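You operate a simulated robot arm through the tools that you are given. There is no shell and no other tool.

You are at the controls of a simulated robot arm. One attempt, no reset.

## Task
Shut the air bench down: cylinders 1 and 2 in, air off, vented and locked.
Fine: in that order; the yellow vent lever stays open.

The check looks at the end state, three seconds after you hand in, the way a careful person would. Anything else that was tipped, shoved, dropped, spilled or broken makes it a failure.

## Robot
A 7-joint arm with a two-finger parallel gripper, fixed in place. Base frame: the origin is at the foot of the arm, x ahead of it, y to its left, z up. Readings come in mm, degrees, newtons and seconds.
Its first joint turns from -166.0 to 166.0 degrees. Payload 1.57 kg.
Tool frame: the origin (TCP) lies between the finger pads and is the grasp point; the fingertips stand 30 mm ahead of it; z points along the fingers, y is the line along which they close. The gripper opens to 110 mm. The fingers are 24 mm wide and 12 mm thick; the gripper's body (48 by 112 mm) begins 78 mm behind the TCP.
Orientation is that of the tool frame in the base frame, as a unit quaternion [w, x, y, z]. With the fingers straight down and closing along the base's y, the tool's x points along the base's -x, its y along +y and its z along -z.

## Interface
- The arm moves only by the tool apply_moves. Its argument "series" is a list that holds one entry, the list of rows, each a list of 7 numbers: the shift along the tool's x, y, z in mm, then the turn, a rotation vector about the tool's x, y, z in degrees, then the closure, from 0 (fully open) to 1 (shut). In form: [[[x, y, z, ax, ay, az, hand], ...]]. A call has 1 to 20 rows; each row shifts and turns the commanded pose from where the row before left it, along the tool's axes as they then stand. Rows are played at 5 a second. More than 50 mm and 8.6 degrees between two rows, or a gripper value outside its range, and nothing of the call is played. Where a pose cannot be reached the arm comes as near as it can. A force on the tool above 40 N (or 10 N above the force at the start of the call, whichever is more), or a blocked arm, ends the call early, and 0.2 s more pass. Each finger travels about 108 mm/s and halts on what it meets, pressing with about 35 N; the grip force reading is that of the motor and also rises with nothing between the fingers. The clock runs only during rows and for 0.2 s after the last one: add rows that do not move to give the fingers time. The reply holds the time, the measured pose of the TCP, the force on the tool along the base axes, the opening and the grip force, in the units named above and with some noise, with the torque about the TCP (base axes, N m) and any sound that the robot's microphone picked up, and new pictures: "views" is both (left out), scene, wrist or none.
- Cameras (640 x 400 px; columns grow to the right, rows downward): "scene" is fixed at [220.9, 649.9, 1755]; the picture's right is [-0.51, -0.86, 0.00], its down [-0.72, 0.43, -0.54] and it looks along [0.47, -0.28, -0.84] (base axes); focal length 341 px, centre (320, 200). "wrist" rides on the gripper at [70, 16, -141] in the tool frame; the picture's right is [-0.23, 0.97, 0.00], its down [-0.85, -0.20, -0.48] and it looks along [-0.47, -0.11, 0.88] (tool axes); focal length 222 px, centre (320, 200). There is no depth. A picture from a camera that has moved, and an enlarged one, comes with that camera's place and axes in the base frame and with its lens.
- slide_trunk(by): slides the trunk up (or, below 0, down) by that many mm; the arm rides with it, the base frame stays. It gives what a move gives, with no picture.
- inspect(camera, box): a new picture of the part [left, top, right, bottom] of that camera's present view, enlarged. No time passes.
- close_job(): hands the job in; it is judged then, once.

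Places have to be worked out from the pictures, the camera data and where the tool is seen. Open the gripper and draw the arm clear of the work before you hand the job in, unless the task says otherwise.

The tools are called after ">>>" as a command line: name --argument value ..., lists and objects as JSON in quotes. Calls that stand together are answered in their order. apply_moves: Moves the arm, as the interface text tells. Its arguments: {"type":"object","properties":{"series":{"type":"array"},"views":{"type":"string","enum":["both","scene","wrist","none"]}},"required":["series"]} The other tools are called the same way: slide_trunk (by) slides the trunk up or down; inspect (camera, box) takes an enlarged picture of a part of a camera's view; close_job () hands the job in.

At the start:

```text
time_s: 0.0
eef_pos: [442.6, 310.3, 1372.0]
tcp_rot: [-0.006, -0.01, 1.0, -0.006]
ft_force: [15.1, 14.7, -121.7]
torque: [2.91, 5.1, 0.95]
gripper_width: 109.9
grip_force: 0.0
trunk travel left (down, up): [-550.0, 60.0]
```

scene: 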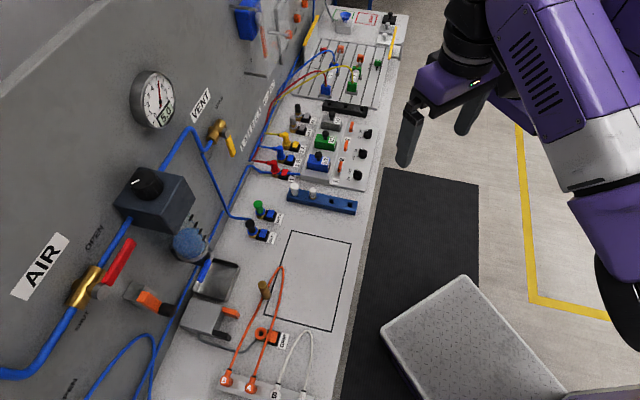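
wrist: 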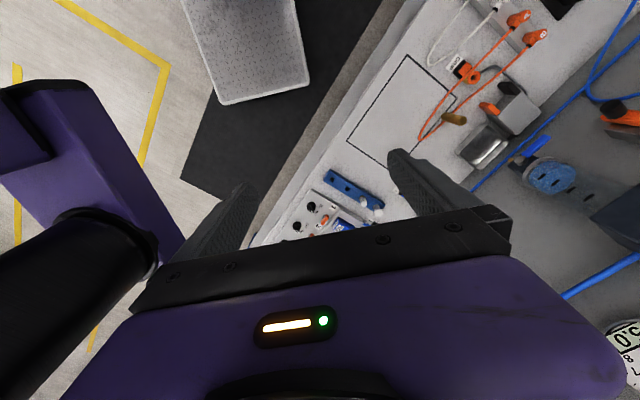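

The start pictures show a vertical panel with gauge, regulator, red ball valve and yellow vent lever, and a bench with valve blocks. I will enlarge several parts of the scene view before moving.

>>> inspect --camera "scene" --box '[240, 80, 400, 200]'

>>> inspect --camera "scene" --box '[0, 160, 160, 320]'

>>> inspect --camera "scene" --box '[100, 60, 260, 180]'

>>> inspect --camera "scene" --box '[60, 240, 320, 400]'

>>> inspect --camera "scene" --box '[220, 0, 420, 110]'

>>> inspect --camera "scene" --box '[160, 160, 320, 280]'

```text
3.33 times, centred on (320, 140) of scene
camera zoom: at [220.9, 649.9, 1755.0], right [-0.51, -0.86, 0.0], down [-0.72, 0.43, -0.54], along [0.47, -0.28, -0.84], focal length 1136 px, centre (320, 400)
```

zoom: 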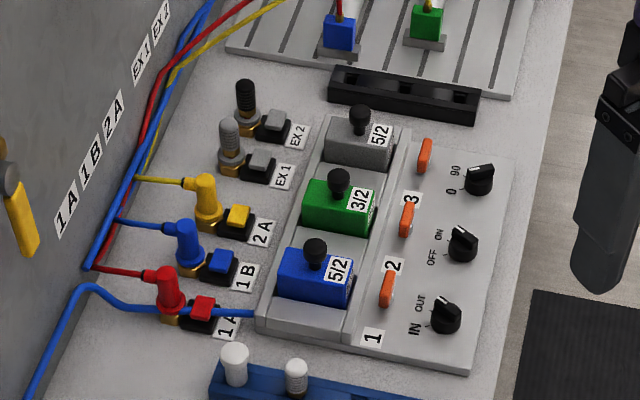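

```text
2.50 times, centred on (80, 240) of scene
camera zoom: at [220.9, 649.9, 1755.0], right [-0.51, -0.86, 0.0], down [-0.72, 0.43, -0.54], along [0.47, -0.28, -0.84], focal length 852 px, centre (920, 100)
```

zoom: 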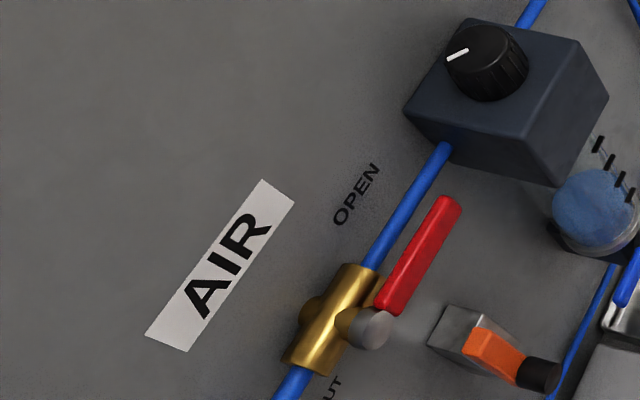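

```text
3.33 times, centred on (180, 120) of scene
camera zoom: at [220.9, 649.9, 1755.0], right [-0.51, -0.86, 0.0], down [-0.72, 0.43, -0.54], along [0.47, -0.28, -0.84], focal length 1136 px, centre (787, 467)
```

zoom: 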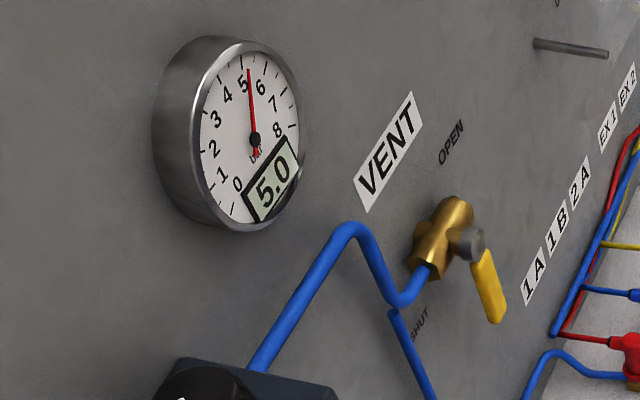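

```text
2.46 times, centred on (190, 320) of scene
camera zoom: at [220.9, 649.9, 1755.0], right [-0.51, -0.86, 0.0], down [-0.72, 0.43, -0.54], along [0.47, -0.28, -0.84], focal length 839 px, centre (640, -95)
```

zoom: 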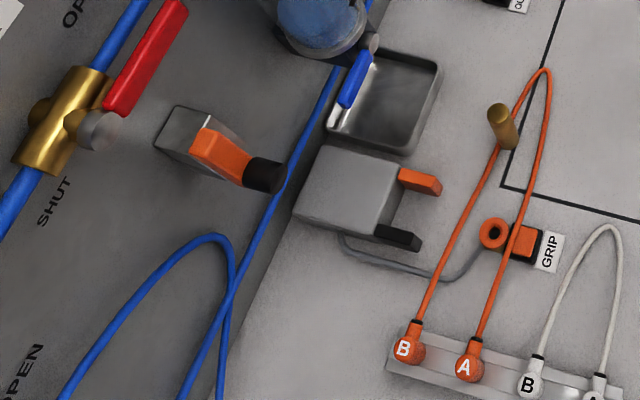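

```text
3.20 times, centred on (320, 55) of scene
camera zoom: at [220.9, 649.9, 1755.0], right [-0.51, -0.86, 0.0], down [-0.72, 0.43, -0.54], along [0.47, -0.28, -0.84], focal length 1090 px, centre (320, 664)
```

zoom: 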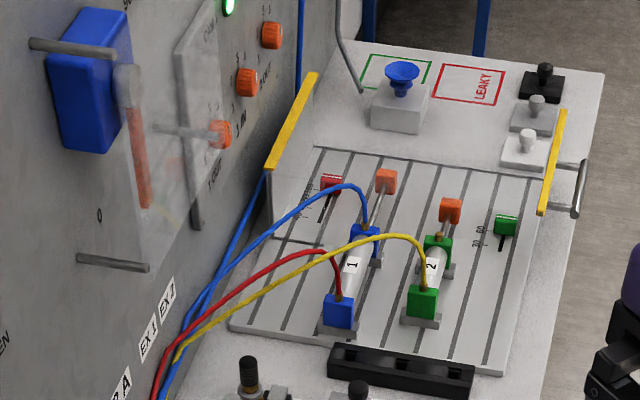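

```text
3.33 times, centred on (240, 220) of scene
camera zoom: at [220.9, 649.9, 1755.0], right [-0.51, -0.86, 0.0], down [-0.72, 0.43, -0.54], along [0.47, -0.28, -0.84], focal length 1136 px, centre (587, 133)
```

zoom: 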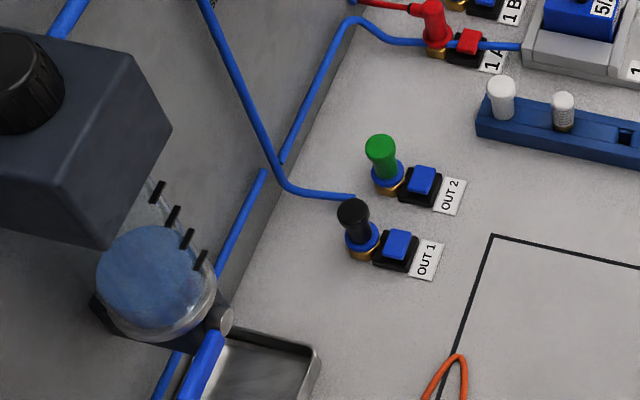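

The red air lever lies along the pipe (OPEN) and the yellow vent lever points down (SHUT). The bench runs at about -45° in the base frame, so I'll yaw the tool about 45° so that the wrist camera looks at the panel, and read fresh forces.

>>> apply_moves --series '[[[0, 0, 0, 0, 0, 0, 0], [0, 0, 0, 0, 0, -7.5, 0], [0, 0, 0, 0, 0, -7.5, 0], [0, 0, 0, 0, 0, -7.5, 0], [0, 0, 0, 0, 0, -7.5, 0], [0, 0, 0, 0, 0, -7.5, 0], [0, 0, 0, 0, 0, -7.5, 0], [0, 0, 0, 0, 0, 0, 0]]]'

```text
time_s: 1.8
eef_pos: [439.1, 312.1, 1369.2]
tcp_rot: [-0.014, -0.396, 0.918, -0.003]
ft_force: [-27.5, -12.2, -65.0]
torque: [4.76, -1.39, -1.72]
gripper_width: 110.1
grip_force: 0.1
trunk travel left (down, up): [-550.0, 60.0]
camera wrist: at [381.7, 275.6, 1513.6], right [-0.55, 0.83, 0.0], down [0.74, 0.49, 0.45], along [0.38, 0.25, -0.89], focal length 222 px, centre (320, 200)
```

scene: 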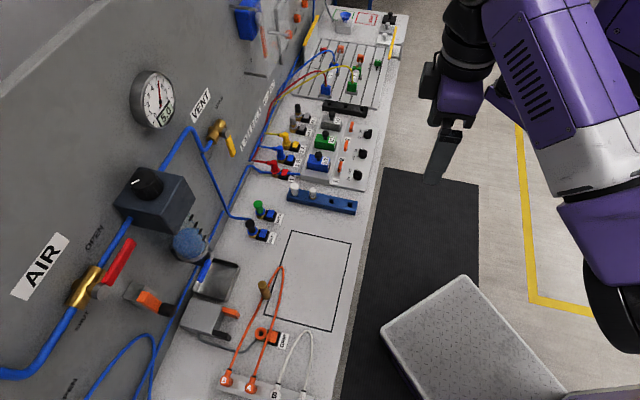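
wrist: 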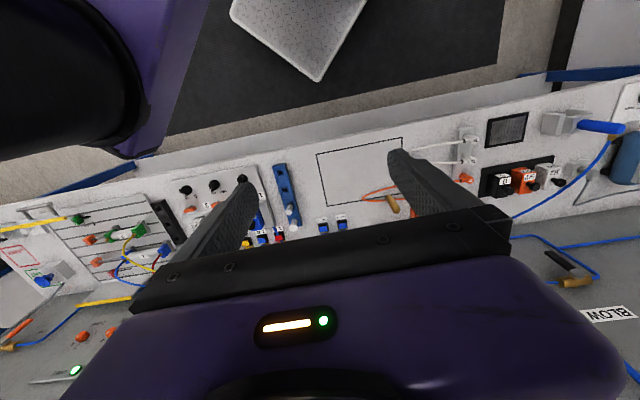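

Yaw came out near 46°. Next I'll slide the tool left along the panel toward the red valve and pitch it up by 60° so the wrist camera looks at the panel, well above the bench.

>>> apply_moves --series '[[[0, 45, 0, 0, -7.5, 0, 0], [0, 45, 0, 0, -7.5, 0, 0], [0, 45, 0, 0, -7.5, 0, 0], [0, 45, 0, 0, -7.5, 0, 0], [0, 40, 0, 0, -7.5, 0, 0], [0, 40, 0, 0, -7.5, 0, 0], [0, 30, 0, 0, -7.5, 0, 0], [0, 0, 0, 0, -7.5, 0, 0], [0, 0, 0, 0, 0, 0, 0], [0, 0, 0, 0, 0, 0, 0]]]'

```text
time_s: 2.2
eef_pos: [417.7, 335.2, 1366.6]
tcp_rot: [0.019, -0.404, 0.915, 0.009]
ft_force: [-79.6, 56.7, -58.0]
torque: [-6.94, -10.65, -0.88]
gripper_width: 110.1
grip_force: 0.0
trunk travel left (down, up): [-550.0, 60.0]
stopped in row 1: the force on the tool passed its limit at 92 N (the readings are from after the stop); the commanded pose is now the measured one
camera wrist: at [355.1, 288.8, 1505.5], right [-0.57, 0.82, 0.01], down [0.71, 0.48, 0.51], along [0.42, 0.3, -0.86], focal length 222 px, centre (320, 200)
```

scene: 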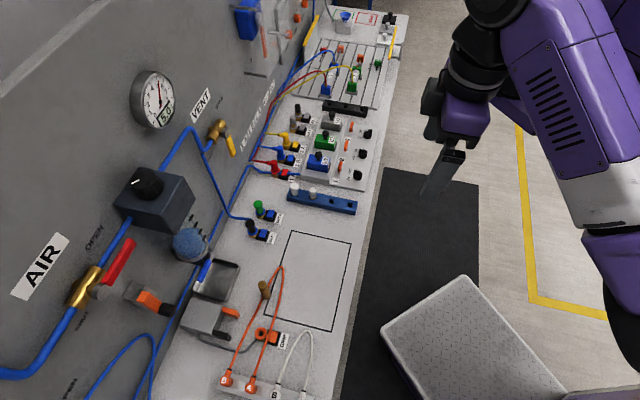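
wrist: 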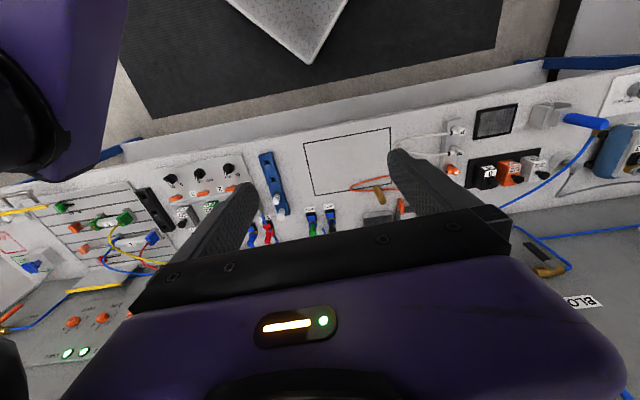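

The call stopped on a 92 N reading though nothing touches the tool in the pictures, so it may be inertial load. I'll hold still to read the resting force.

>>> apply_moves --series '[[[0, 0, 0, 0, 0, 0, 0], [0, 0, 0, 0, 0, 0, 0], [0, 0, 0, 0, 0, 0, 0], [0, 0, 0, 0, 0, 0, 0], [0, 0, 0, 0, 0, 0, 0]]]' --views "none"

>>> apply_moves --series '[[[0, 0, 0, 0, 0, 0, 0]]]' --views "none"

```text
time_s: 2.4
eef_pos: [414.4, 333.5, 1361.2]
tcp_rot: [0.012, -0.404, 0.915, 0.012]
ft_force: [-41.9, 34.7, -63.3]
torque: [-0.44, -3.84, -1.77]
gripper_width: 110.0
grip_force: 0.1
trunk travel left (down, up): [-550.0, 60.0]
stopped in row 1: the force on the tool passed its limit at 142 N (the readings are from after the stop); the commanded pose is now the measured one
```

```text
time_s: 2.7
eef_pos: [411.5, 335.8, 1358.9]
tcp_rot: [0.007, -0.404, 0.915, 0.012]
ft_force: [-22.9, 10.1, -30.3]
torque: [0.56, -2.01, -1.09]
gripper_width: 110.1
grip_force: 0.0
trunk travel left (down, up): [-550.0, 60.0]
stopped in row 1: the force on the tool passed its limit at 101 N (the readings are from after the stop); the commanded pose is now the measured one
```

Forces are decaying with no motion commanded; I'll keep waiting for the arm to settle.

>>> apply_moves --series '[[[0, 0, 0, 0, 0, 0, 0], [0, 0, 0, 0, 0, 0, 0]]]' --views "none"

>>> apply_moves --series '[[[0, 0, 0, 0, 0, 0, 0], [0, 0, 0, 0, 0, 0, 0], [0, 0, 0, 0, 0, 0, 0]]]' --views "none"

>>> apply_moves --series '[[[0, 0, 0, 0, 0, 0, 0], [0, 0, 0, 0, 0, 0, 0], [0, 0, 0, 0, 0, 0, 0]]]' --views "none"

```text
time_s: 3.1
eef_pos: [411.2, 335.1, 1358.8]
tcp_rot: [0.007, -0.405, 0.914, 0.013]
ft_force: [-10.8, 3.5, -18.3]
torque: [0.71, -1.03, -0.6]
gripper_width: 110.0
grip_force: 0.1
trunk travel left (down, up): [-550.0, 60.0]
stopped in row 2: the force on the tool passed its limit at 51 N (the readings are from after the stop); the commanded pose is now the measured one
```

```text
time_s: 4.0
eef_pos: [412.0, 336.2, 1358.6]
tcp_rot: [0.008, -0.406, 0.914, 0.013]
ft_force: [-12.7, 11.6, -29.3]
torque: [0.26, -0.84, -0.48]
gripper_width: 110.1
grip_force: 0.0
trunk travel left (down, up): [-550.0, 60.0]
```

```text
time_s: 4.8
eef_pos: [411.2, 336.0, 1360.0]
tcp_rot: [0.007, -0.404, 0.914, 0.012]
ft_force: [-10.8, 19.7, -35.5]
torque: [-0.38, -0.43, -0.12]
gripper_width: 110.0
grip_force: 0.0
trunk travel left (down, up): [-550.0, 60.0]
```

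The arm seems to ring when moved fast, especially this close in. I'll move more gently: out toward the panel in smaller, ramped steps.

>>> apply_moves --series '[[[-3, 0, 0, 0, 0, 0, 0], [-6, 0, 0, 0, 0, 0, 0], [-9, 0, 0, 0, 0, 0, 0], [-12, 0, 0, 0, 0, 0, 0], [-14, 0, 0, 0, 0, 0, 0], [-14, 0, 0, 0, 0, 0, 0], [-14, 0, 0, 0, 0, 0, 0], [-12, 0, 0, 0, 0, 0, 0], [-9, 0, 0, 0, 0, 0, 0], [-5, 0, 0, 0, 0, 0, 0], [-2, 0, 0, 0, 0, 0, 0], [0, 0, 0, 0, 0, 0, 0]]]'

```text
time_s: 7.3
eef_pos: [479.2, 409.8, 1360.8]
tcp_rot: [0.007, -0.405, 0.914, 0.012]
ft_force: [0.2, -0.2, 0.3]
torque: [0.04, 0.01, 0.01]
gripper_width: 110.0
grip_force: 0.1
trunk travel left (down, up): [-550.0, 60.0]
camera wrist: at [419.5, 365.0, 1502.3], right [-0.57, 0.82, 0.02], down [0.72, 0.48, 0.5], along [0.4, 0.3, -0.87], focal length 222 px, centre (320, 200)
```

scene: 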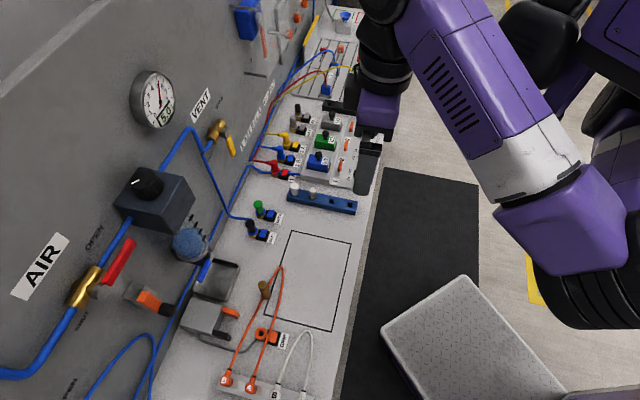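
wrist: 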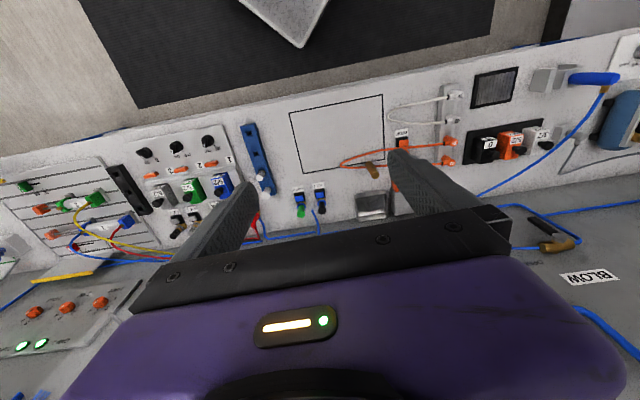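

Force is now essentially zero, so the earlier load was the arm pressing on itself while tucked in. I'll look more closely at the control plate and the cylinders in the new wrist picture.

>>> inspect --camera "wrist" --box '[100, 110, 260, 250]'

>>> inspect --camera "wrist" --box '[0, 150, 180, 360]'

>>> inspect --camera "scene" --box '[325, 110, 385, 190]'

>>> inspect --camera "scene" --box '[90, 250, 190, 330]'

>>> inspect --camera "scene" --box '[220, 0, 320, 80]'

```text
2.86 times, centred on (180, 180) of wrist
camera zoom: at [419.5, 365.0, 1502.3], right [-0.57, 0.82, 0.02], down [0.72, 0.48, 0.5], along [0.4, 0.3, -0.87], focal length 635 px, centre (720, 257)
```

zoom: 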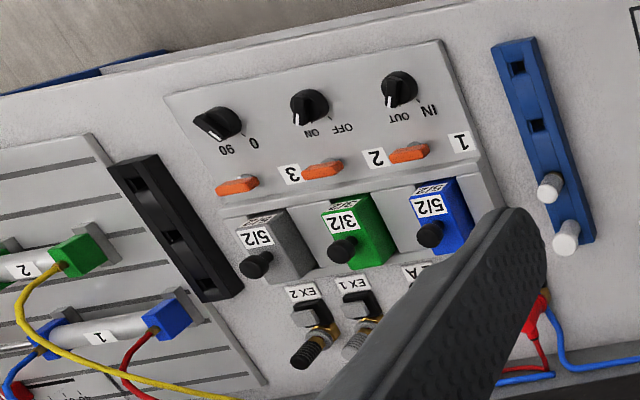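

```text
1.90 times, centred on (90, 255) of wrist
camera zoom: at [419.5, 365.0, 1502.3], right [-0.57, 0.82, 0.02], down [0.72, 0.48, 0.5], along [0.4, 0.3, -0.87], focal length 423 px, centre (758, 95)
```

zoom: 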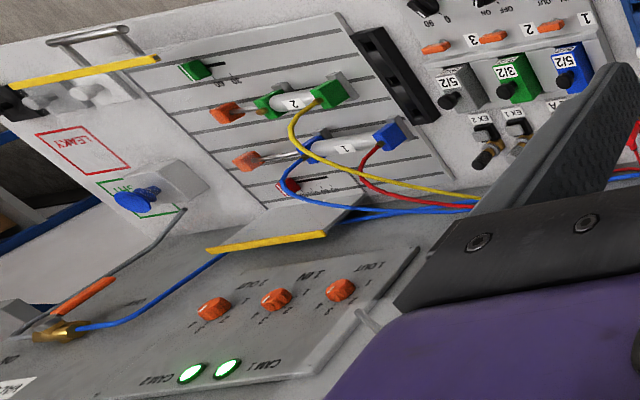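

```text
5.00 times, centred on (355, 150) of scene
camera zoom: at [220.9, 649.9, 1755.0], right [-0.51, -0.86, 0.0], down [-0.72, 0.43, -0.54], along [0.47, -0.28, -0.84], focal length 1704 px, centre (145, 450)
```

zoom: 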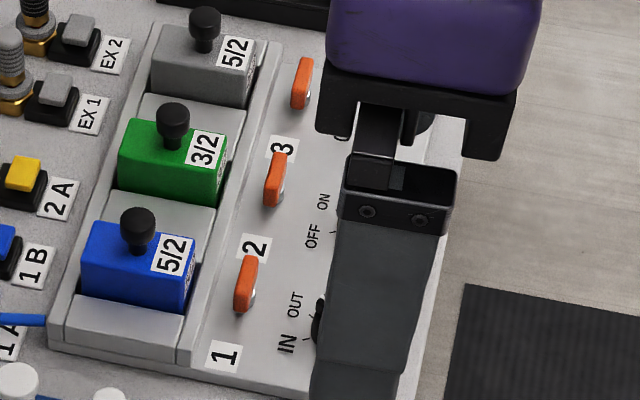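

```text
5.00 times, centred on (140, 290) of scene
camera zoom: at [220.9, 649.9, 1755.0], right [-0.51, -0.86, 0.0], down [-0.72, 0.43, -0.54], along [0.47, -0.28, -0.84], focal length 1704 px, centre (1220, -250)
```

zoom: 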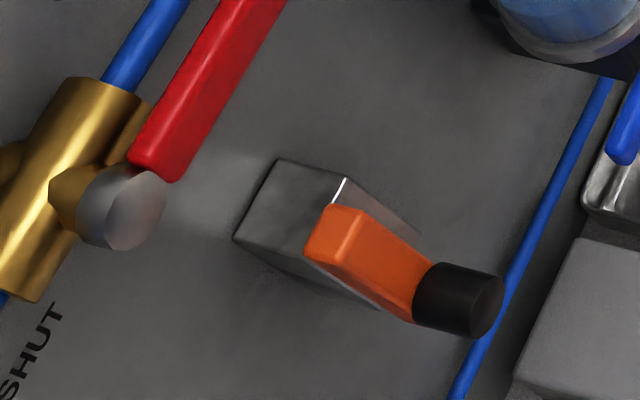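

```text
5.00 times, centred on (270, 40) of scene
camera zoom: at [220.9, 649.9, 1755.0], right [-0.51, -0.86, 0.0], down [-0.72, 0.43, -0.54], along [0.47, -0.28, -0.84], focal length 1704 px, centre (570, 1000)
```

zoom: 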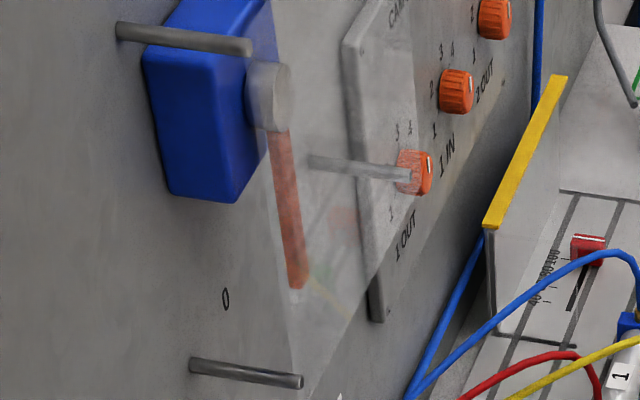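

The free space over the valve station is clear, so I'll move the tool above the three selector knobs (judged near (718,217), (782,154), (844,89), z≈900) and lower to about z 1155 for a close look, correcting yaw to 45°.

>>> apply_moves --series '[[[0, -8, 4, 0, 0, 0, 0], [0, -16, 9, 0, 0, 0, 0], [0, -24, 14, 0, 0, 0, 0], [-1, -28, 16, 0, 0, 0.5, 0], [-1, -28, 16, 0, 0, 0.5, 0], [-1, -28, 16, 0, 0, 0.5, 0], [-1, -28, 16, 0, 0, 0.5, 0], [-1, -28, 16, 0, 0, 0.5, 0], [-1, -28, 16, 0, 0, 0.3, 0], [-1, -28, 16, 0, 0, 0, 0], [-1, -28, 16, 0, 0, 0, 0], [-1, -28, 16, 0, 0, 0, 0], [-1, -24, 14, 0, 0, 0, 0], [-1, -18, 10, 0, 0, 0, 0], [0, -9, 6, 0, 0, 0, 0], [0, -4, 0, 0, 0, 0, 0], [0, 0, 0, 0, 0, 0, 0]]]'

```text
time_s: 10.9
eef_pos: [743.4, 176.2, 1154.3]
tcp_rot: [0.008, -0.382, 0.924, 0.012]
ft_force: [-0.5, -0.7, 0.1]
torque: [0.01, 0.0, 0.02]
gripper_width: 110.2
grip_force: 0.1
trunk travel left (down, up): [-550.0, 60.0]
camera wrist: at [681.7, 135.1, 1296.3], right [-0.53, 0.85, 0.02], down [0.74, 0.45, 0.49], along [0.41, 0.28, -0.87], focal length 222 px, centre (320, 200)
```

scene: 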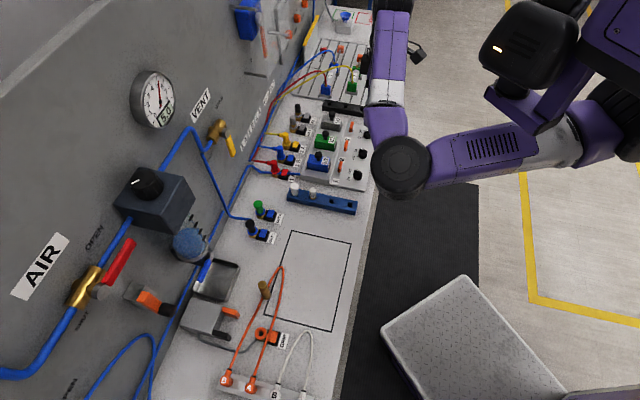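
wrist: 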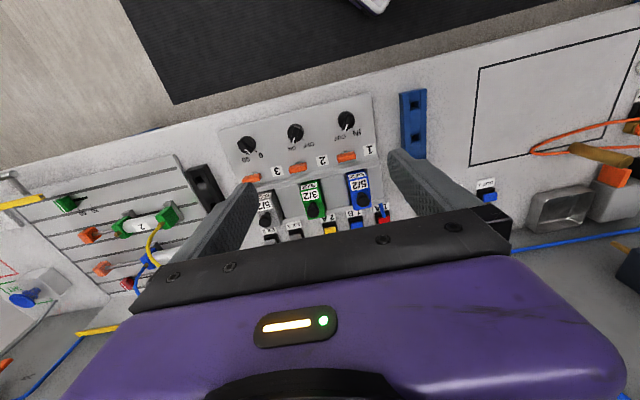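

Now the wrist camera looks straight at the selectors; I'll enlarge the knob plate and the cylinders.

>>> inspect --camera "wrist" --box '[220, 95, 384, 195]'

>>> inspect --camera "wrist" --box '[20, 150, 220, 300]'

>>> inspect --camera "wrist" --box '[240, 160, 400, 250]'

```text
3.90 times, centred on (302, 145) of wrist
camera zoom: at [681.7, 135.1, 1296.3], right [-0.53, 0.85, 0.02], down [0.74, 0.45, 0.49], along [0.41, 0.28, -0.87], focal length 867 px, centre (390, 415)
```

zoom: 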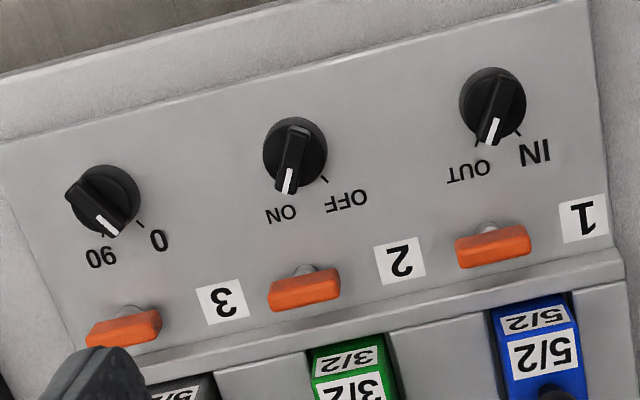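

```text
2.67 times, centred on (120, 225) of wrist
camera zoom: at [681.7, 135.1, 1296.3], right [-0.53, 0.85, 0.02], down [0.74, 0.45, 0.49], along [0.41, 0.28, -0.87], focal length 592 px, centre (853, 133)
```

zoom: 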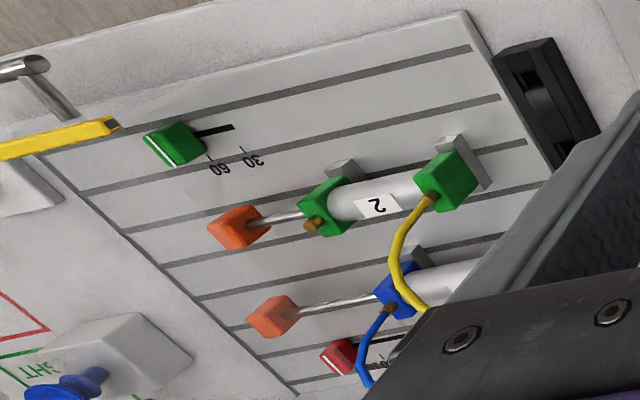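

```text
4.00 times, centred on (320, 205) of wrist
camera zoom: at [681.7, 135.1, 1296.3], right [-0.53, 0.85, 0.02], down [0.74, 0.45, 0.49], along [0.41, 0.28, -0.87], focal length 888 px, centre (320, 180)
```

zoom: 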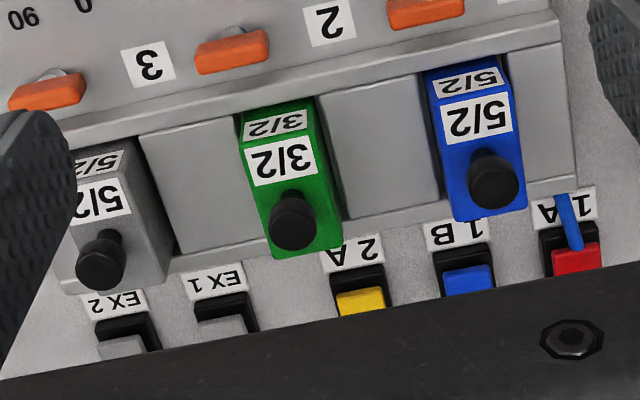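

Selector 1 points to OUT and selector 2 to ON, with about 60° to IN/OFF (turned counter-clockwise from above). Triangulating puts knob 1 at about (714,217,908) with its bar at ~15° in base, so I'll level the tool, go over it, and turn to line the fingers up with the bar.

>>> apply_moves --series '[[[-1, 6, 10, 0.9, 1.4, 0, 0], [-1, 10, 18, 0, 0, 0, 0.2], [-1, 12, 22, 0, 0, 0, 0.4], [-1, 12, 22, 0, 0, 0, 0.4], [-1, 8, 15, 0, 0, 0, 0.4], [0, 0, 8, 0, 0, 4, 0.4], [0, 0, 0, 0, 0, 6, 0.4], [0, 0, 0, 0, 0, 7, 0.4], [0, 0, 0, 0, 0, 7, 0.4], [0, 0, 0, 0, 0, 6, 0.4], [0, 0, 0, 0, 0, 0, 0.4]]]'

```text
time_s: 13.3
eef_pos: [712.3, 215.3, 1061.2]
tcp_rot: [0.0, -0.13, 0.992, 0.001]
ft_force: [0.8, 0.0, 0.6]
torque: [0.0, 0.01, 0.0]
gripper_width: 65.9
grip_force: 0.1
trunk travel left (down, up): [-550.0, 60.0]
camera wrist: at [641.3, 212.8, 1202.7], right [-0.03, 1.0, 0.0], down [0.88, 0.03, 0.48], along [0.48, 0.02, -0.88], focal length 222 px, centre (320, 200)
```

scene: 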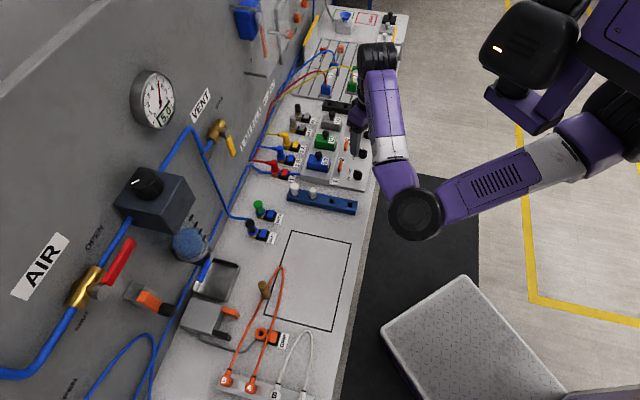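
wrist: 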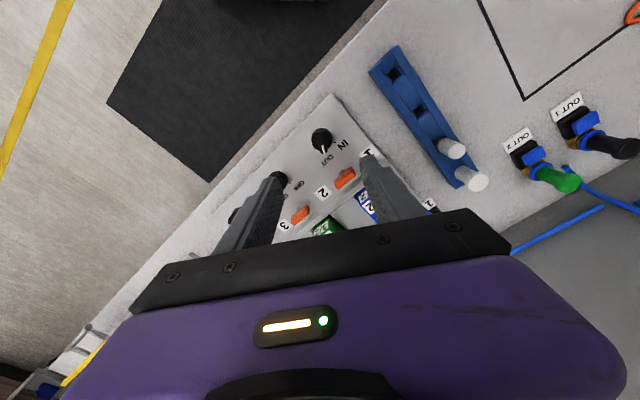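

The knob is centred ahead in the wrist view; I'll enlarge it to measure its bar and height.

>>> inspect --camera "wrist" --box '[270, 100, 382, 200]'

>>> inspect --camera "scene" --box '[330, 120, 390, 195]'

```text
4.00 times, centred on (326, 150) of wrist
camera zoom: at [641.3, 212.8, 1202.7], right [-0.03, 1.0, 0.0], down [0.88, 0.03, 0.48], along [0.48, 0.02, -0.88], focal length 888 px, centre (296, 400)
```

zoom: 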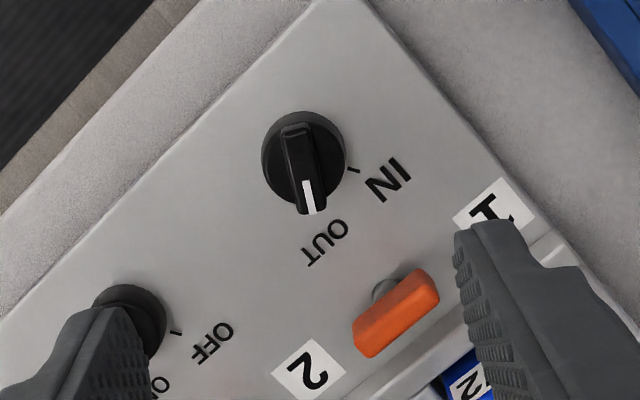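

```text
5.33 times, centred on (360, 158) of scene
camera zoom: at [220.9, 649.9, 1755.0], right [-0.51, -0.86, 0.0], down [-0.72, 0.43, -0.54], along [0.47, -0.28, -0.84], focal length 1817 px, centre (107, 427)
```

zoom: 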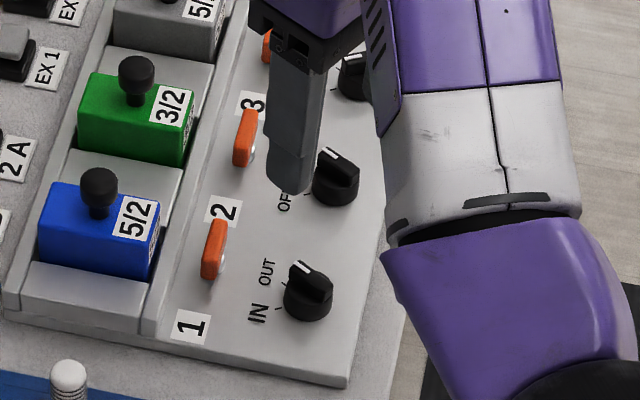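

Knob 1's axis works out at about (711,219), bar top near z≈920, plate near z≈905. I'll centre on it and descend to fingertips at about z 926, fingers half open, then check again.

>>> apply_moves --series '[[[0, 2, 6, 0, 0, 0, 0.5], [0, 2, 14, 0, 0, 0, 0.58], [0, 0, 18, 0, 0, 0, 0.58], [0, 0, 20, 0, 0, 0, 0.58], [0, 0, 20, 0, 0, 0, 0.58], [0, 0, 15, 0, 0, 0, 0.58], [0, 0, 9, 0, 0, 0, 0.58], [0, 0, 3, 0, 0, 0, 0.58], [0, 0, 0, 0, 0, 0, 0.58]]]'

```text
time_s: 15.3
eef_pos: [711.2, 219.1, 954.1]
tcp_rot: [-0.001, -0.13, 0.992, 0.0]
ft_force: [-0.5, -0.4, 0.1]
torque: [-0.02, -0.01, -0.02]
gripper_width: 46.3
grip_force: 0.0
trunk travel left (down, up): [-550.0, 60.0]
camera wrist: at [639.9, 216.8, 1097.3], right [-0.03, 1.0, 0.0], down [0.88, 0.03, 0.48], along [0.48, 0.02, -0.88], focal length 222 px, centre (320, 200)
```

scene: 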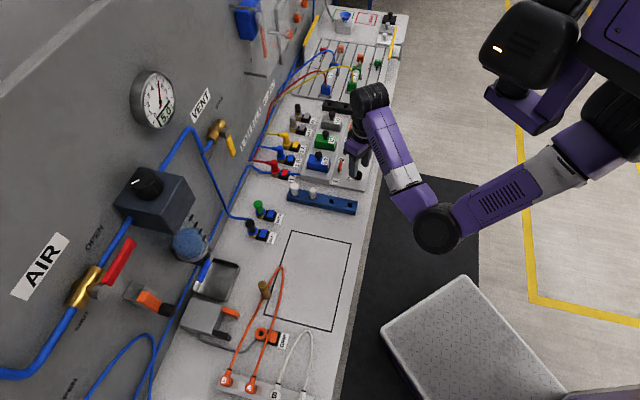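
wrist: 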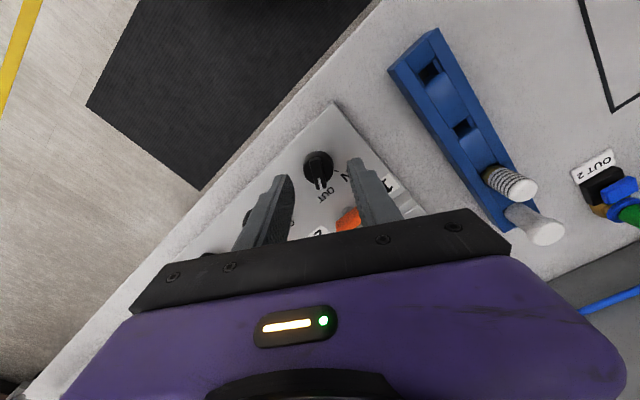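

I'll enlarge this view to see fingertip height against the knob.

>>> inspect --camera "wrist" --box '[240, 120, 400, 240]'

>>> inspect --camera "scene" --box '[330, 120, 390, 195]'

```text
3.33 times, centred on (320, 180) of wrist
camera zoom: at [639.9, 216.8, 1097.3], right [-0.03, 1.0, 0.0], down [0.88, 0.03, 0.48], along [0.48, 0.02, -0.88], focal length 740 px, centre (320, 267)
```

zoom: 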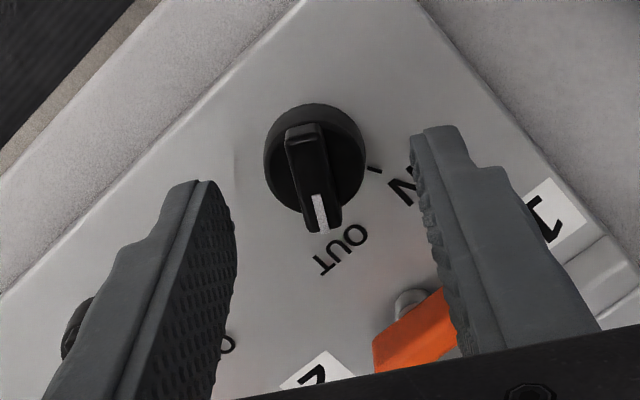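

```text
5.33 times, centred on (360, 158) of scene
camera zoom: at [220.9, 649.9, 1755.0], right [-0.51, -0.86, 0.0], down [-0.72, 0.43, -0.54], along [0.47, -0.28, -0.84], focal length 1817 px, centre (107, 427)
```

zoom: 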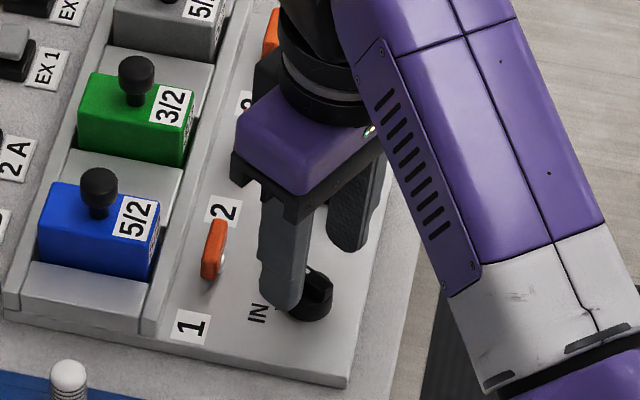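

The knob sits centred between the fingers. I'll descend slowly 20 mm more and watch the force.

>>> apply_moves --series '[[[0, 0, 3, 0, 0, 0, 0.58], [0, 0, 4, 0, 0, 0, 0.58], [0, 0, 4, 0, 0, 0, 0.58], [0, 0, 4, 0, 0, 0, 0.58], [0, 0, 3, 0, 0, 0, 0.58], [0, 0, 2, 0, 0, 0, 0.58], [0, 0, 0, 0, 0, 0, 0.58]]]' --views "wrist"

>>> inspect --camera "wrist" --box '[240, 120, 400, 240]'

```text
time_s: 16.9
eef_pos: [710.6, 219.7, 935.7]
tcp_rot: [-0.001, -0.13, 0.992, 0.0]
ft_force: [0.4, -0.1, -0.2]
torque: [0.02, 0.0, 0.0]
gripper_width: 45.9
grip_force: 0.1
trunk travel left (down, up): [-550.0, 60.0]
camera wrist: at [640.1, 216.7, 1077.4], right [-0.03, 1.0, 0.0], down [0.88, 0.03, 0.48], along [0.48, 0.02, -0.88], focal length 222 px, centre (320, 200)
```

wrist: 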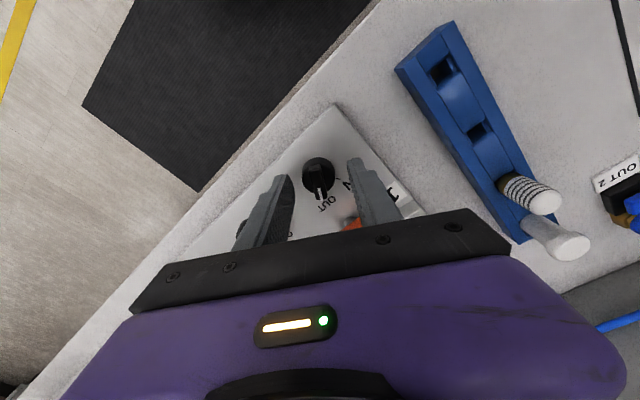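

```text
3.33 times, centred on (320, 180) of wrist
camera zoom: at [640.1, 216.7, 1077.4], right [-0.03, 1.0, 0.0], down [0.88, 0.03, 0.48], along [0.48, 0.02, -0.88], focal length 740 px, centre (320, 267)
```

zoom: 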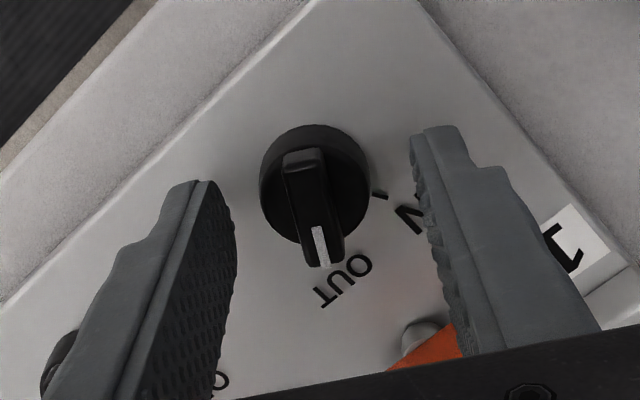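

The bar top works out near z 915 and fingertips are at about 906, straddling it. I'll lower 3 mm and close on the bar.

>>> apply_moves --series '[[[0, 0, 2, 0, 0, 0, 0.58], [0, 0, 1, 0, 0, 0, 0.65], [0, 0, 0, 0, 0, 0, 0.75], [0, 0, 0, 0, 0, 0, 0.85], [0, 0, 0, 0, 0, 0, 1], [0, 0, 0, 0, 0, 0, 1], [0, 0, 0, 0, 0, 0, 1]]]' --views "wrist"

>>> inspect --camera "wrist" --box '[240, 120, 400, 240]'

```text
time_s: 18.6
eef_pos: [712.1, 218.0, 932.2]
tcp_rot: [-0.001, -0.128, 0.992, 0.0]
ft_force: [7.1, -13.9, 3.7]
torque: [-0.5, -0.26, -0.03]
gripper_width: 27.5
grip_force: 38.3
trunk travel left (down, up): [-550.0, 60.0]
camera wrist: at [640.5, 215.5, 1074.5], right [-0.03, 1.0, 0.0], down [0.88, 0.03, 0.48], along [0.48, 0.01, -0.88], focal length 222 px, centre (320, 200)
```

wrist: 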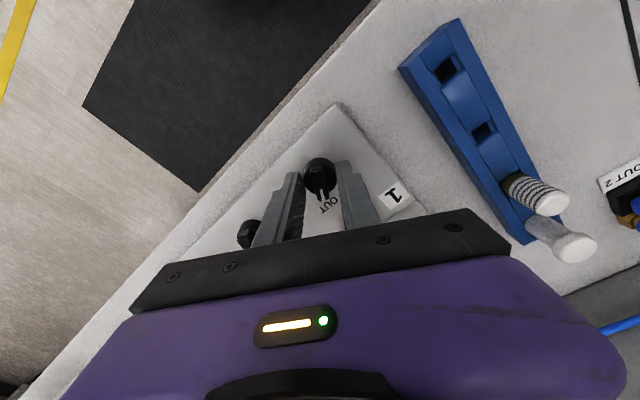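

```text
3.33 times, centred on (320, 180) of wrist
camera zoom: at [640.5, 215.5, 1074.5], right [-0.03, 1.0, 0.0], down [0.88, 0.03, 0.48], along [0.48, 0.01, -0.88], focal length 740 px, centre (320, 267)
```

zoom: 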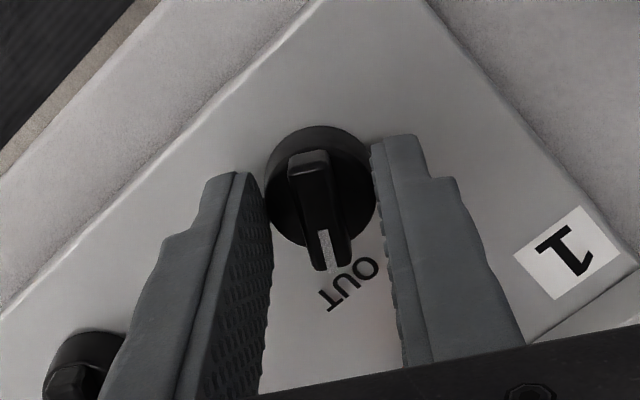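

The fingers closed on the 27.5 mm round skirt rather than the bar. I'll reopen, rise 7 mm, shift 1 mm, and close on the bar itself for a positive grip.

>>> apply_moves --series '[[[0, 0, 0, 0, 0, 0, 0.65], [0, 0, 0, 0, 0, 0, 0.65], [0, -1, -3, 0, 0, 0, 0.65], [0, 0, -4, 0, 0, 0, 0.65], [0, 0, 0, 0, 0, 0, 0.75], [0, 0, 0, 0, 0, 0, 0.85], [0, 0, 0, 0, 0, 0, 0.95], [0, 0, 0, 0, 0, 0, 1], [0, 0, 0, 0, 0, 0, 1]]]' --views "wrist"

>>> inspect --camera "wrist" --box '[240, 120, 400, 240]'

```text
time_s: 20.6
eef_pos: [712.8, 217.5, 940.6]
tcp_rot: [0.0, -0.129, 0.992, 0.001]
ft_force: [2.4, -6.8, 3.4]
torque: [-0.19, -0.02, 0.09]
gripper_width: 10.0
grip_force: 28.2
trunk travel left (down, up): [-550.0, 60.0]
camera wrist: at [640.4, 215.2, 1081.7], right [-0.03, 1.0, 0.0], down [0.88, 0.03, 0.48], along [0.48, 0.01, -0.88], focal length 222 px, centre (320, 200)
```

wrist: 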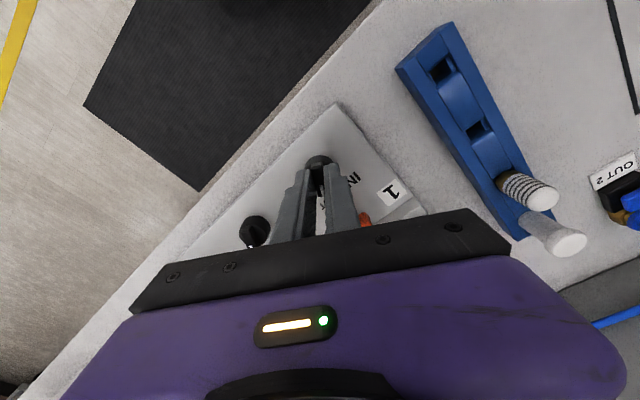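

```text
3.33 times, centred on (320, 180) of wrist
camera zoom: at [640.4, 215.2, 1081.7], right [-0.03, 1.0, 0.0], down [0.88, 0.03, 0.48], along [0.48, 0.01, -0.88], focal length 740 px, centre (320, 267)
```

zoom: 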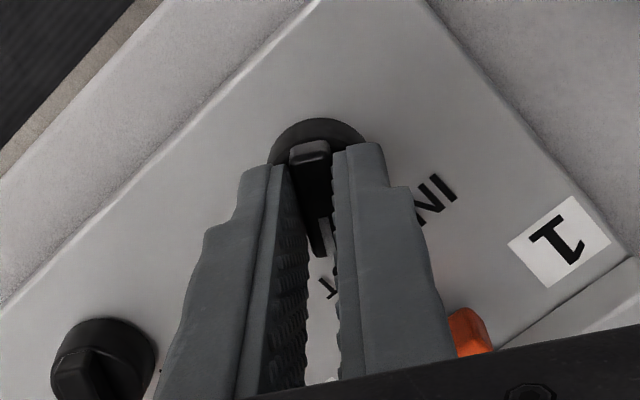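

The bar is gripped (10 mm). I'll turn it counter-clockwise from above in small steps, about 60° toward IN.

>>> apply_moves --series '[[[0, 0, 0, 0, 0, -4, 1], [0, 0, 0, 0, 0, -5, 1], [0, 0, 0, 0, 0, -5, 1], [0, 0, 0, 0, 0, -5, 1], [0, 0, 0, 0, 0, -5, 1], [0, 0, 0, 0, 0, -5, 1], [0, 0, 0, 0, 0, -5, 1], [0, 0, 0, 0, 0, -5, 1], [0, 0, 0, 0, 0, -5, 1], [0, 0, 0, 0, 0, -5, 1], [0, 0, 0, 0, 0, -5, 1], [0, 0, 0, 0, 0, -5, 1], [0, 0, 0, 0, 0, 0, 1], [0, 0, 0, 0, 0, 0, 1]]]'

>>> inspect --camera "wrist" --box '[240, 120, 400, 240]'

```text
time_s: 23.6
eef_pos: [712.0, 217.9, 939.3]
tcp_rot: [0.001, -0.602, 0.799, -0.001]
ft_force: [18.9, -15.8, 13.2]
torque: [-0.85, -0.35, -0.01]
gripper_width: 9.8
grip_force: 28.4
trunk travel left (down, up): [-550.0, 60.0]
camera wrist: at [677.4, 154.3, 1081.5], right [-0.87, 0.49, 0.0], down [0.43, 0.77, 0.48], along [0.23, 0.42, -0.88], focal length 222 px, centre (320, 200)
```

scene: 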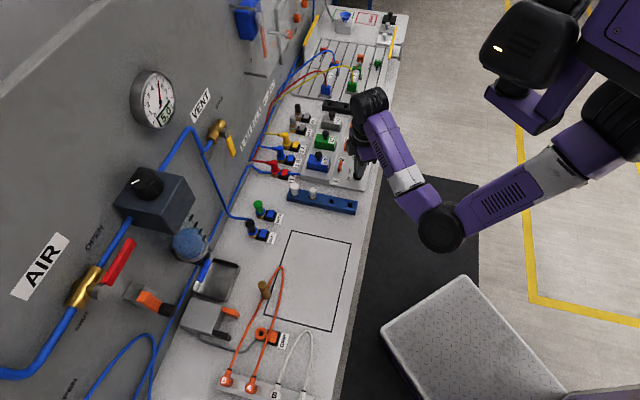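
wrist: 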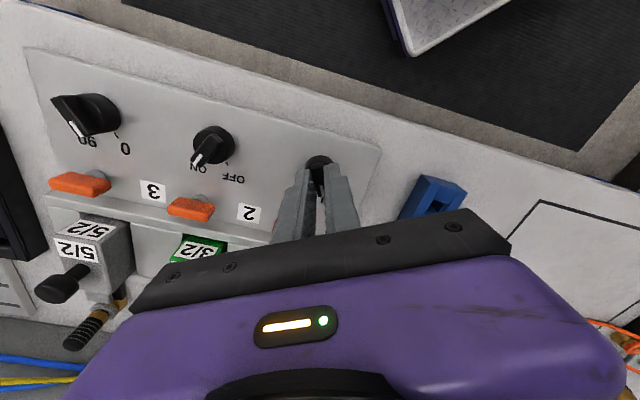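

```text
3.33 times, centred on (320, 180) of wrist
camera zoom: at [677.4, 154.3, 1081.5], right [-0.87, 0.49, 0.0], down [0.43, 0.77, 0.48], along [0.23, 0.42, -0.88], focal length 740 px, centre (320, 267)
```

zoom: 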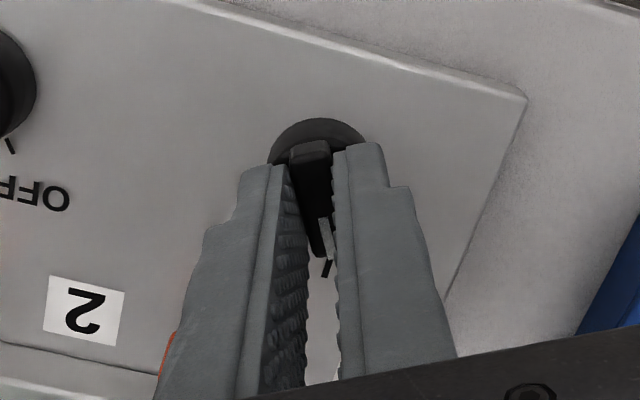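

The knob followed the tool 59° and its white line now meets the IN tick. I'll open, rise straight up a bit and check the cylinder.

>>> apply_moves --series '[[[0, 0, 0, 0, 0, 0, 0.8], [0, 0, 0, 0, 0, 0, 0.65], [0, 0, 0, 0, 0, 0, 0.6], [0, 0, -5, 0, 0, 0, 0.6], [0, 0, -12, 0, 0, 0, 0.6], [0, 0, -16, 0, 0, 0, 0.6], [0, 0, -12, 0, 0, 0, 0.6], [0, 0, -5, 0, 0, 0, 0.6], [0, 0, 0, 0, 0, 0, 0.6]]]'

>>> inspect --camera "wrist" --box '[180, 80, 380, 220]'

>>> inspect --camera "scene" --box '[300, 30, 400, 110]'

```text
time_s: 25.6
eef_pos: [712.2, 218.1, 988.6]
tcp_rot: [-0.001, -0.601, 0.799, 0.001]
ft_force: [-0.1, -0.3, 1.1]
torque: [0.0, -0.01, -0.01]
gripper_width: 43.9
grip_force: 0.0
trunk travel left (down, up): [-550.0, 60.0]
camera wrist: at [677.5, 155.3, 1131.5], right [-0.87, 0.49, 0.0], down [0.43, 0.77, 0.48], along [0.23, 0.42, -0.88], focal length 222 px, centre (320, 200)
```

scene: 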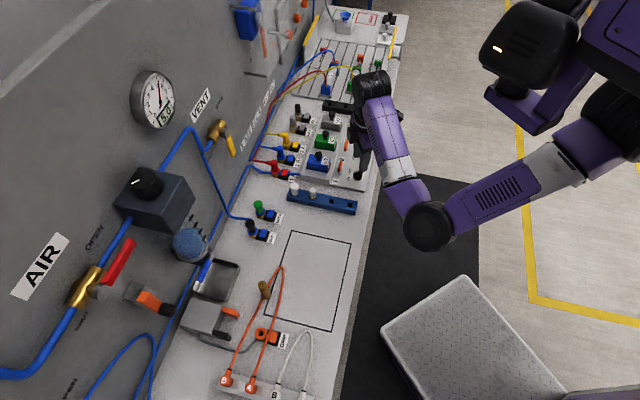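
wrist: 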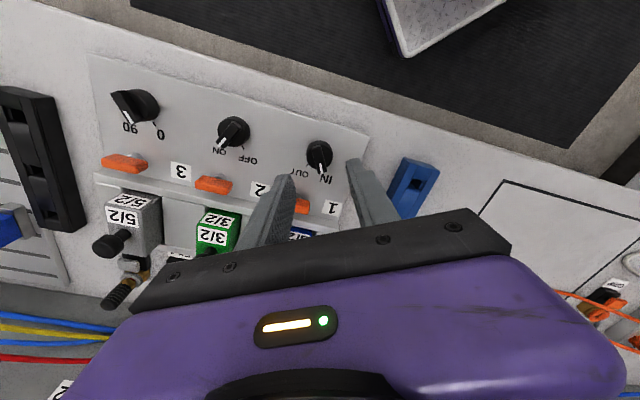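

```text
2.86 times, centred on (280, 150) of wrist
camera zoom: at [677.5, 155.3, 1131.5], right [-0.87, 0.49, 0.0], down [0.43, 0.77, 0.48], along [0.23, 0.42, -0.88], focal length 635 px, centre (434, 343)
```

zoom: 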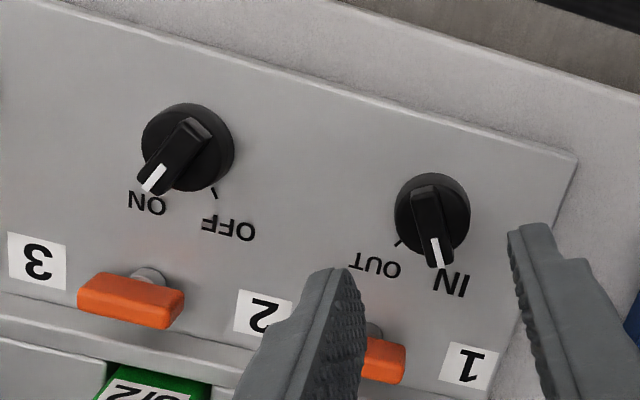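

```text
5.00 times, centred on (350, 70) of scene
camera zoom: at [220.9, 649.9, 1755.0], right [-0.51, -0.86, 0.0], down [-0.72, 0.43, -0.54], along [0.47, -0.28, -0.84], focal length 1704 px, centre (170, 850)
```

zoom: 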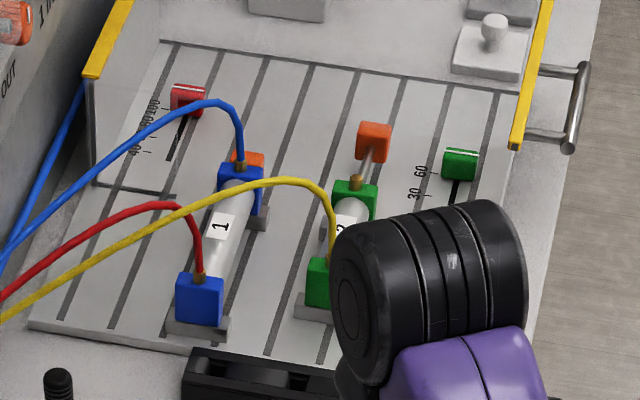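

Cylinder 1 has retracted and its selector reads IN. Knob 2 triangulates to about (776,154), so I'll move across at this height and turn back to line up with its bar at ~15°.

>>> apply_moves --series '[[[4, -8, 0, 0, 0, 0, 0.6], [9, -16, 0, 0, 0, 0, 0.6], [11, -20, 0, 0, 0, 0, 0.6], [10, -19, 0, 0, 0, 0, 0.6], [6, -11, 0, 0, 0, 0, 0.6], [3.5, -5, 0, 0, 0, 0, 0.6], [0, 0, 0, 0, 0, 5, 0.6], [0, 0, 0, 0, 0, 8, 0.6], [0, 0, 0, 0, 0, 8, 0.6], [0, 0, 0, 0, 0, 8, 0.6], [0, 0, 0, 0, 0, 8, 0.6], [0, 0, 0, 0, 0, 8, 0.6], [0, 0, 0, 0, 0, 8, 0.6], [0, 0, 0, 0, 0, 6, 0.6], [0, 0, 0, 0, 0, 0, 0.6]]]' --views "wrist"

>>> inspect --camera "wrist" --box '[240, 100, 400, 220]'

```text
time_s: 28.8
eef_pos: [775.0, 154.4, 990.7]
tcp_rot: [-0.001, -0.129, 0.992, 0.001]
ft_force: [-0.3, 0.0, -0.4]
torque: [0.02, 0.01, 0.02]
gripper_width: 44.0
grip_force: 0.1
trunk travel left (down, up): [-550.0, 60.0]
camera wrist: at [704.1, 151.8, 1131.5], right [-0.03, 1.0, 0.0], down [0.88, 0.03, 0.48], along [0.48, 0.02, -0.88], focal length 222 px, centre (320, 200)
```

wrist: 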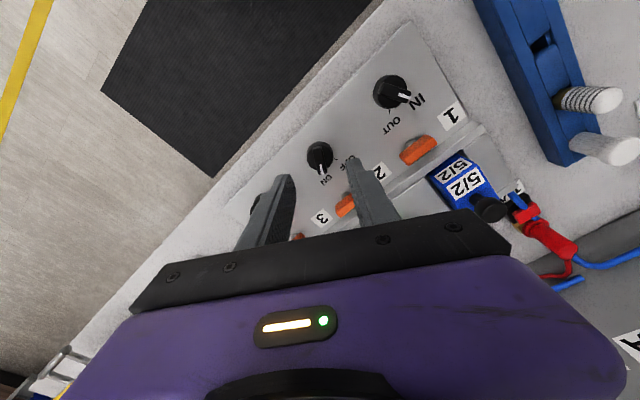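

```text
3.33 times, centred on (320, 160) of wrist
camera zoom: at [704.1, 151.8, 1131.5], right [-0.03, 1.0, 0.0], down [0.88, 0.03, 0.48], along [0.48, 0.02, -0.88], focal length 740 px, centre (320, 333)
```

zoom: 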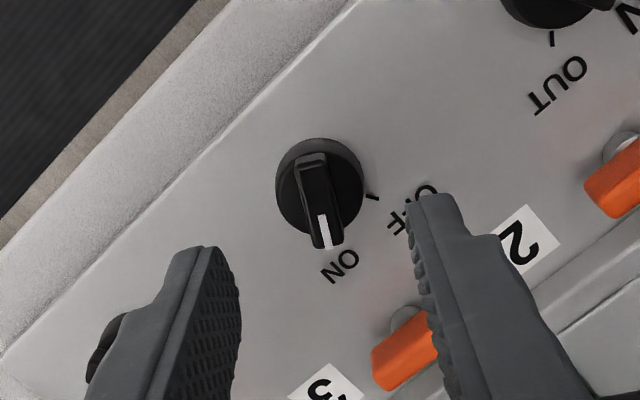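

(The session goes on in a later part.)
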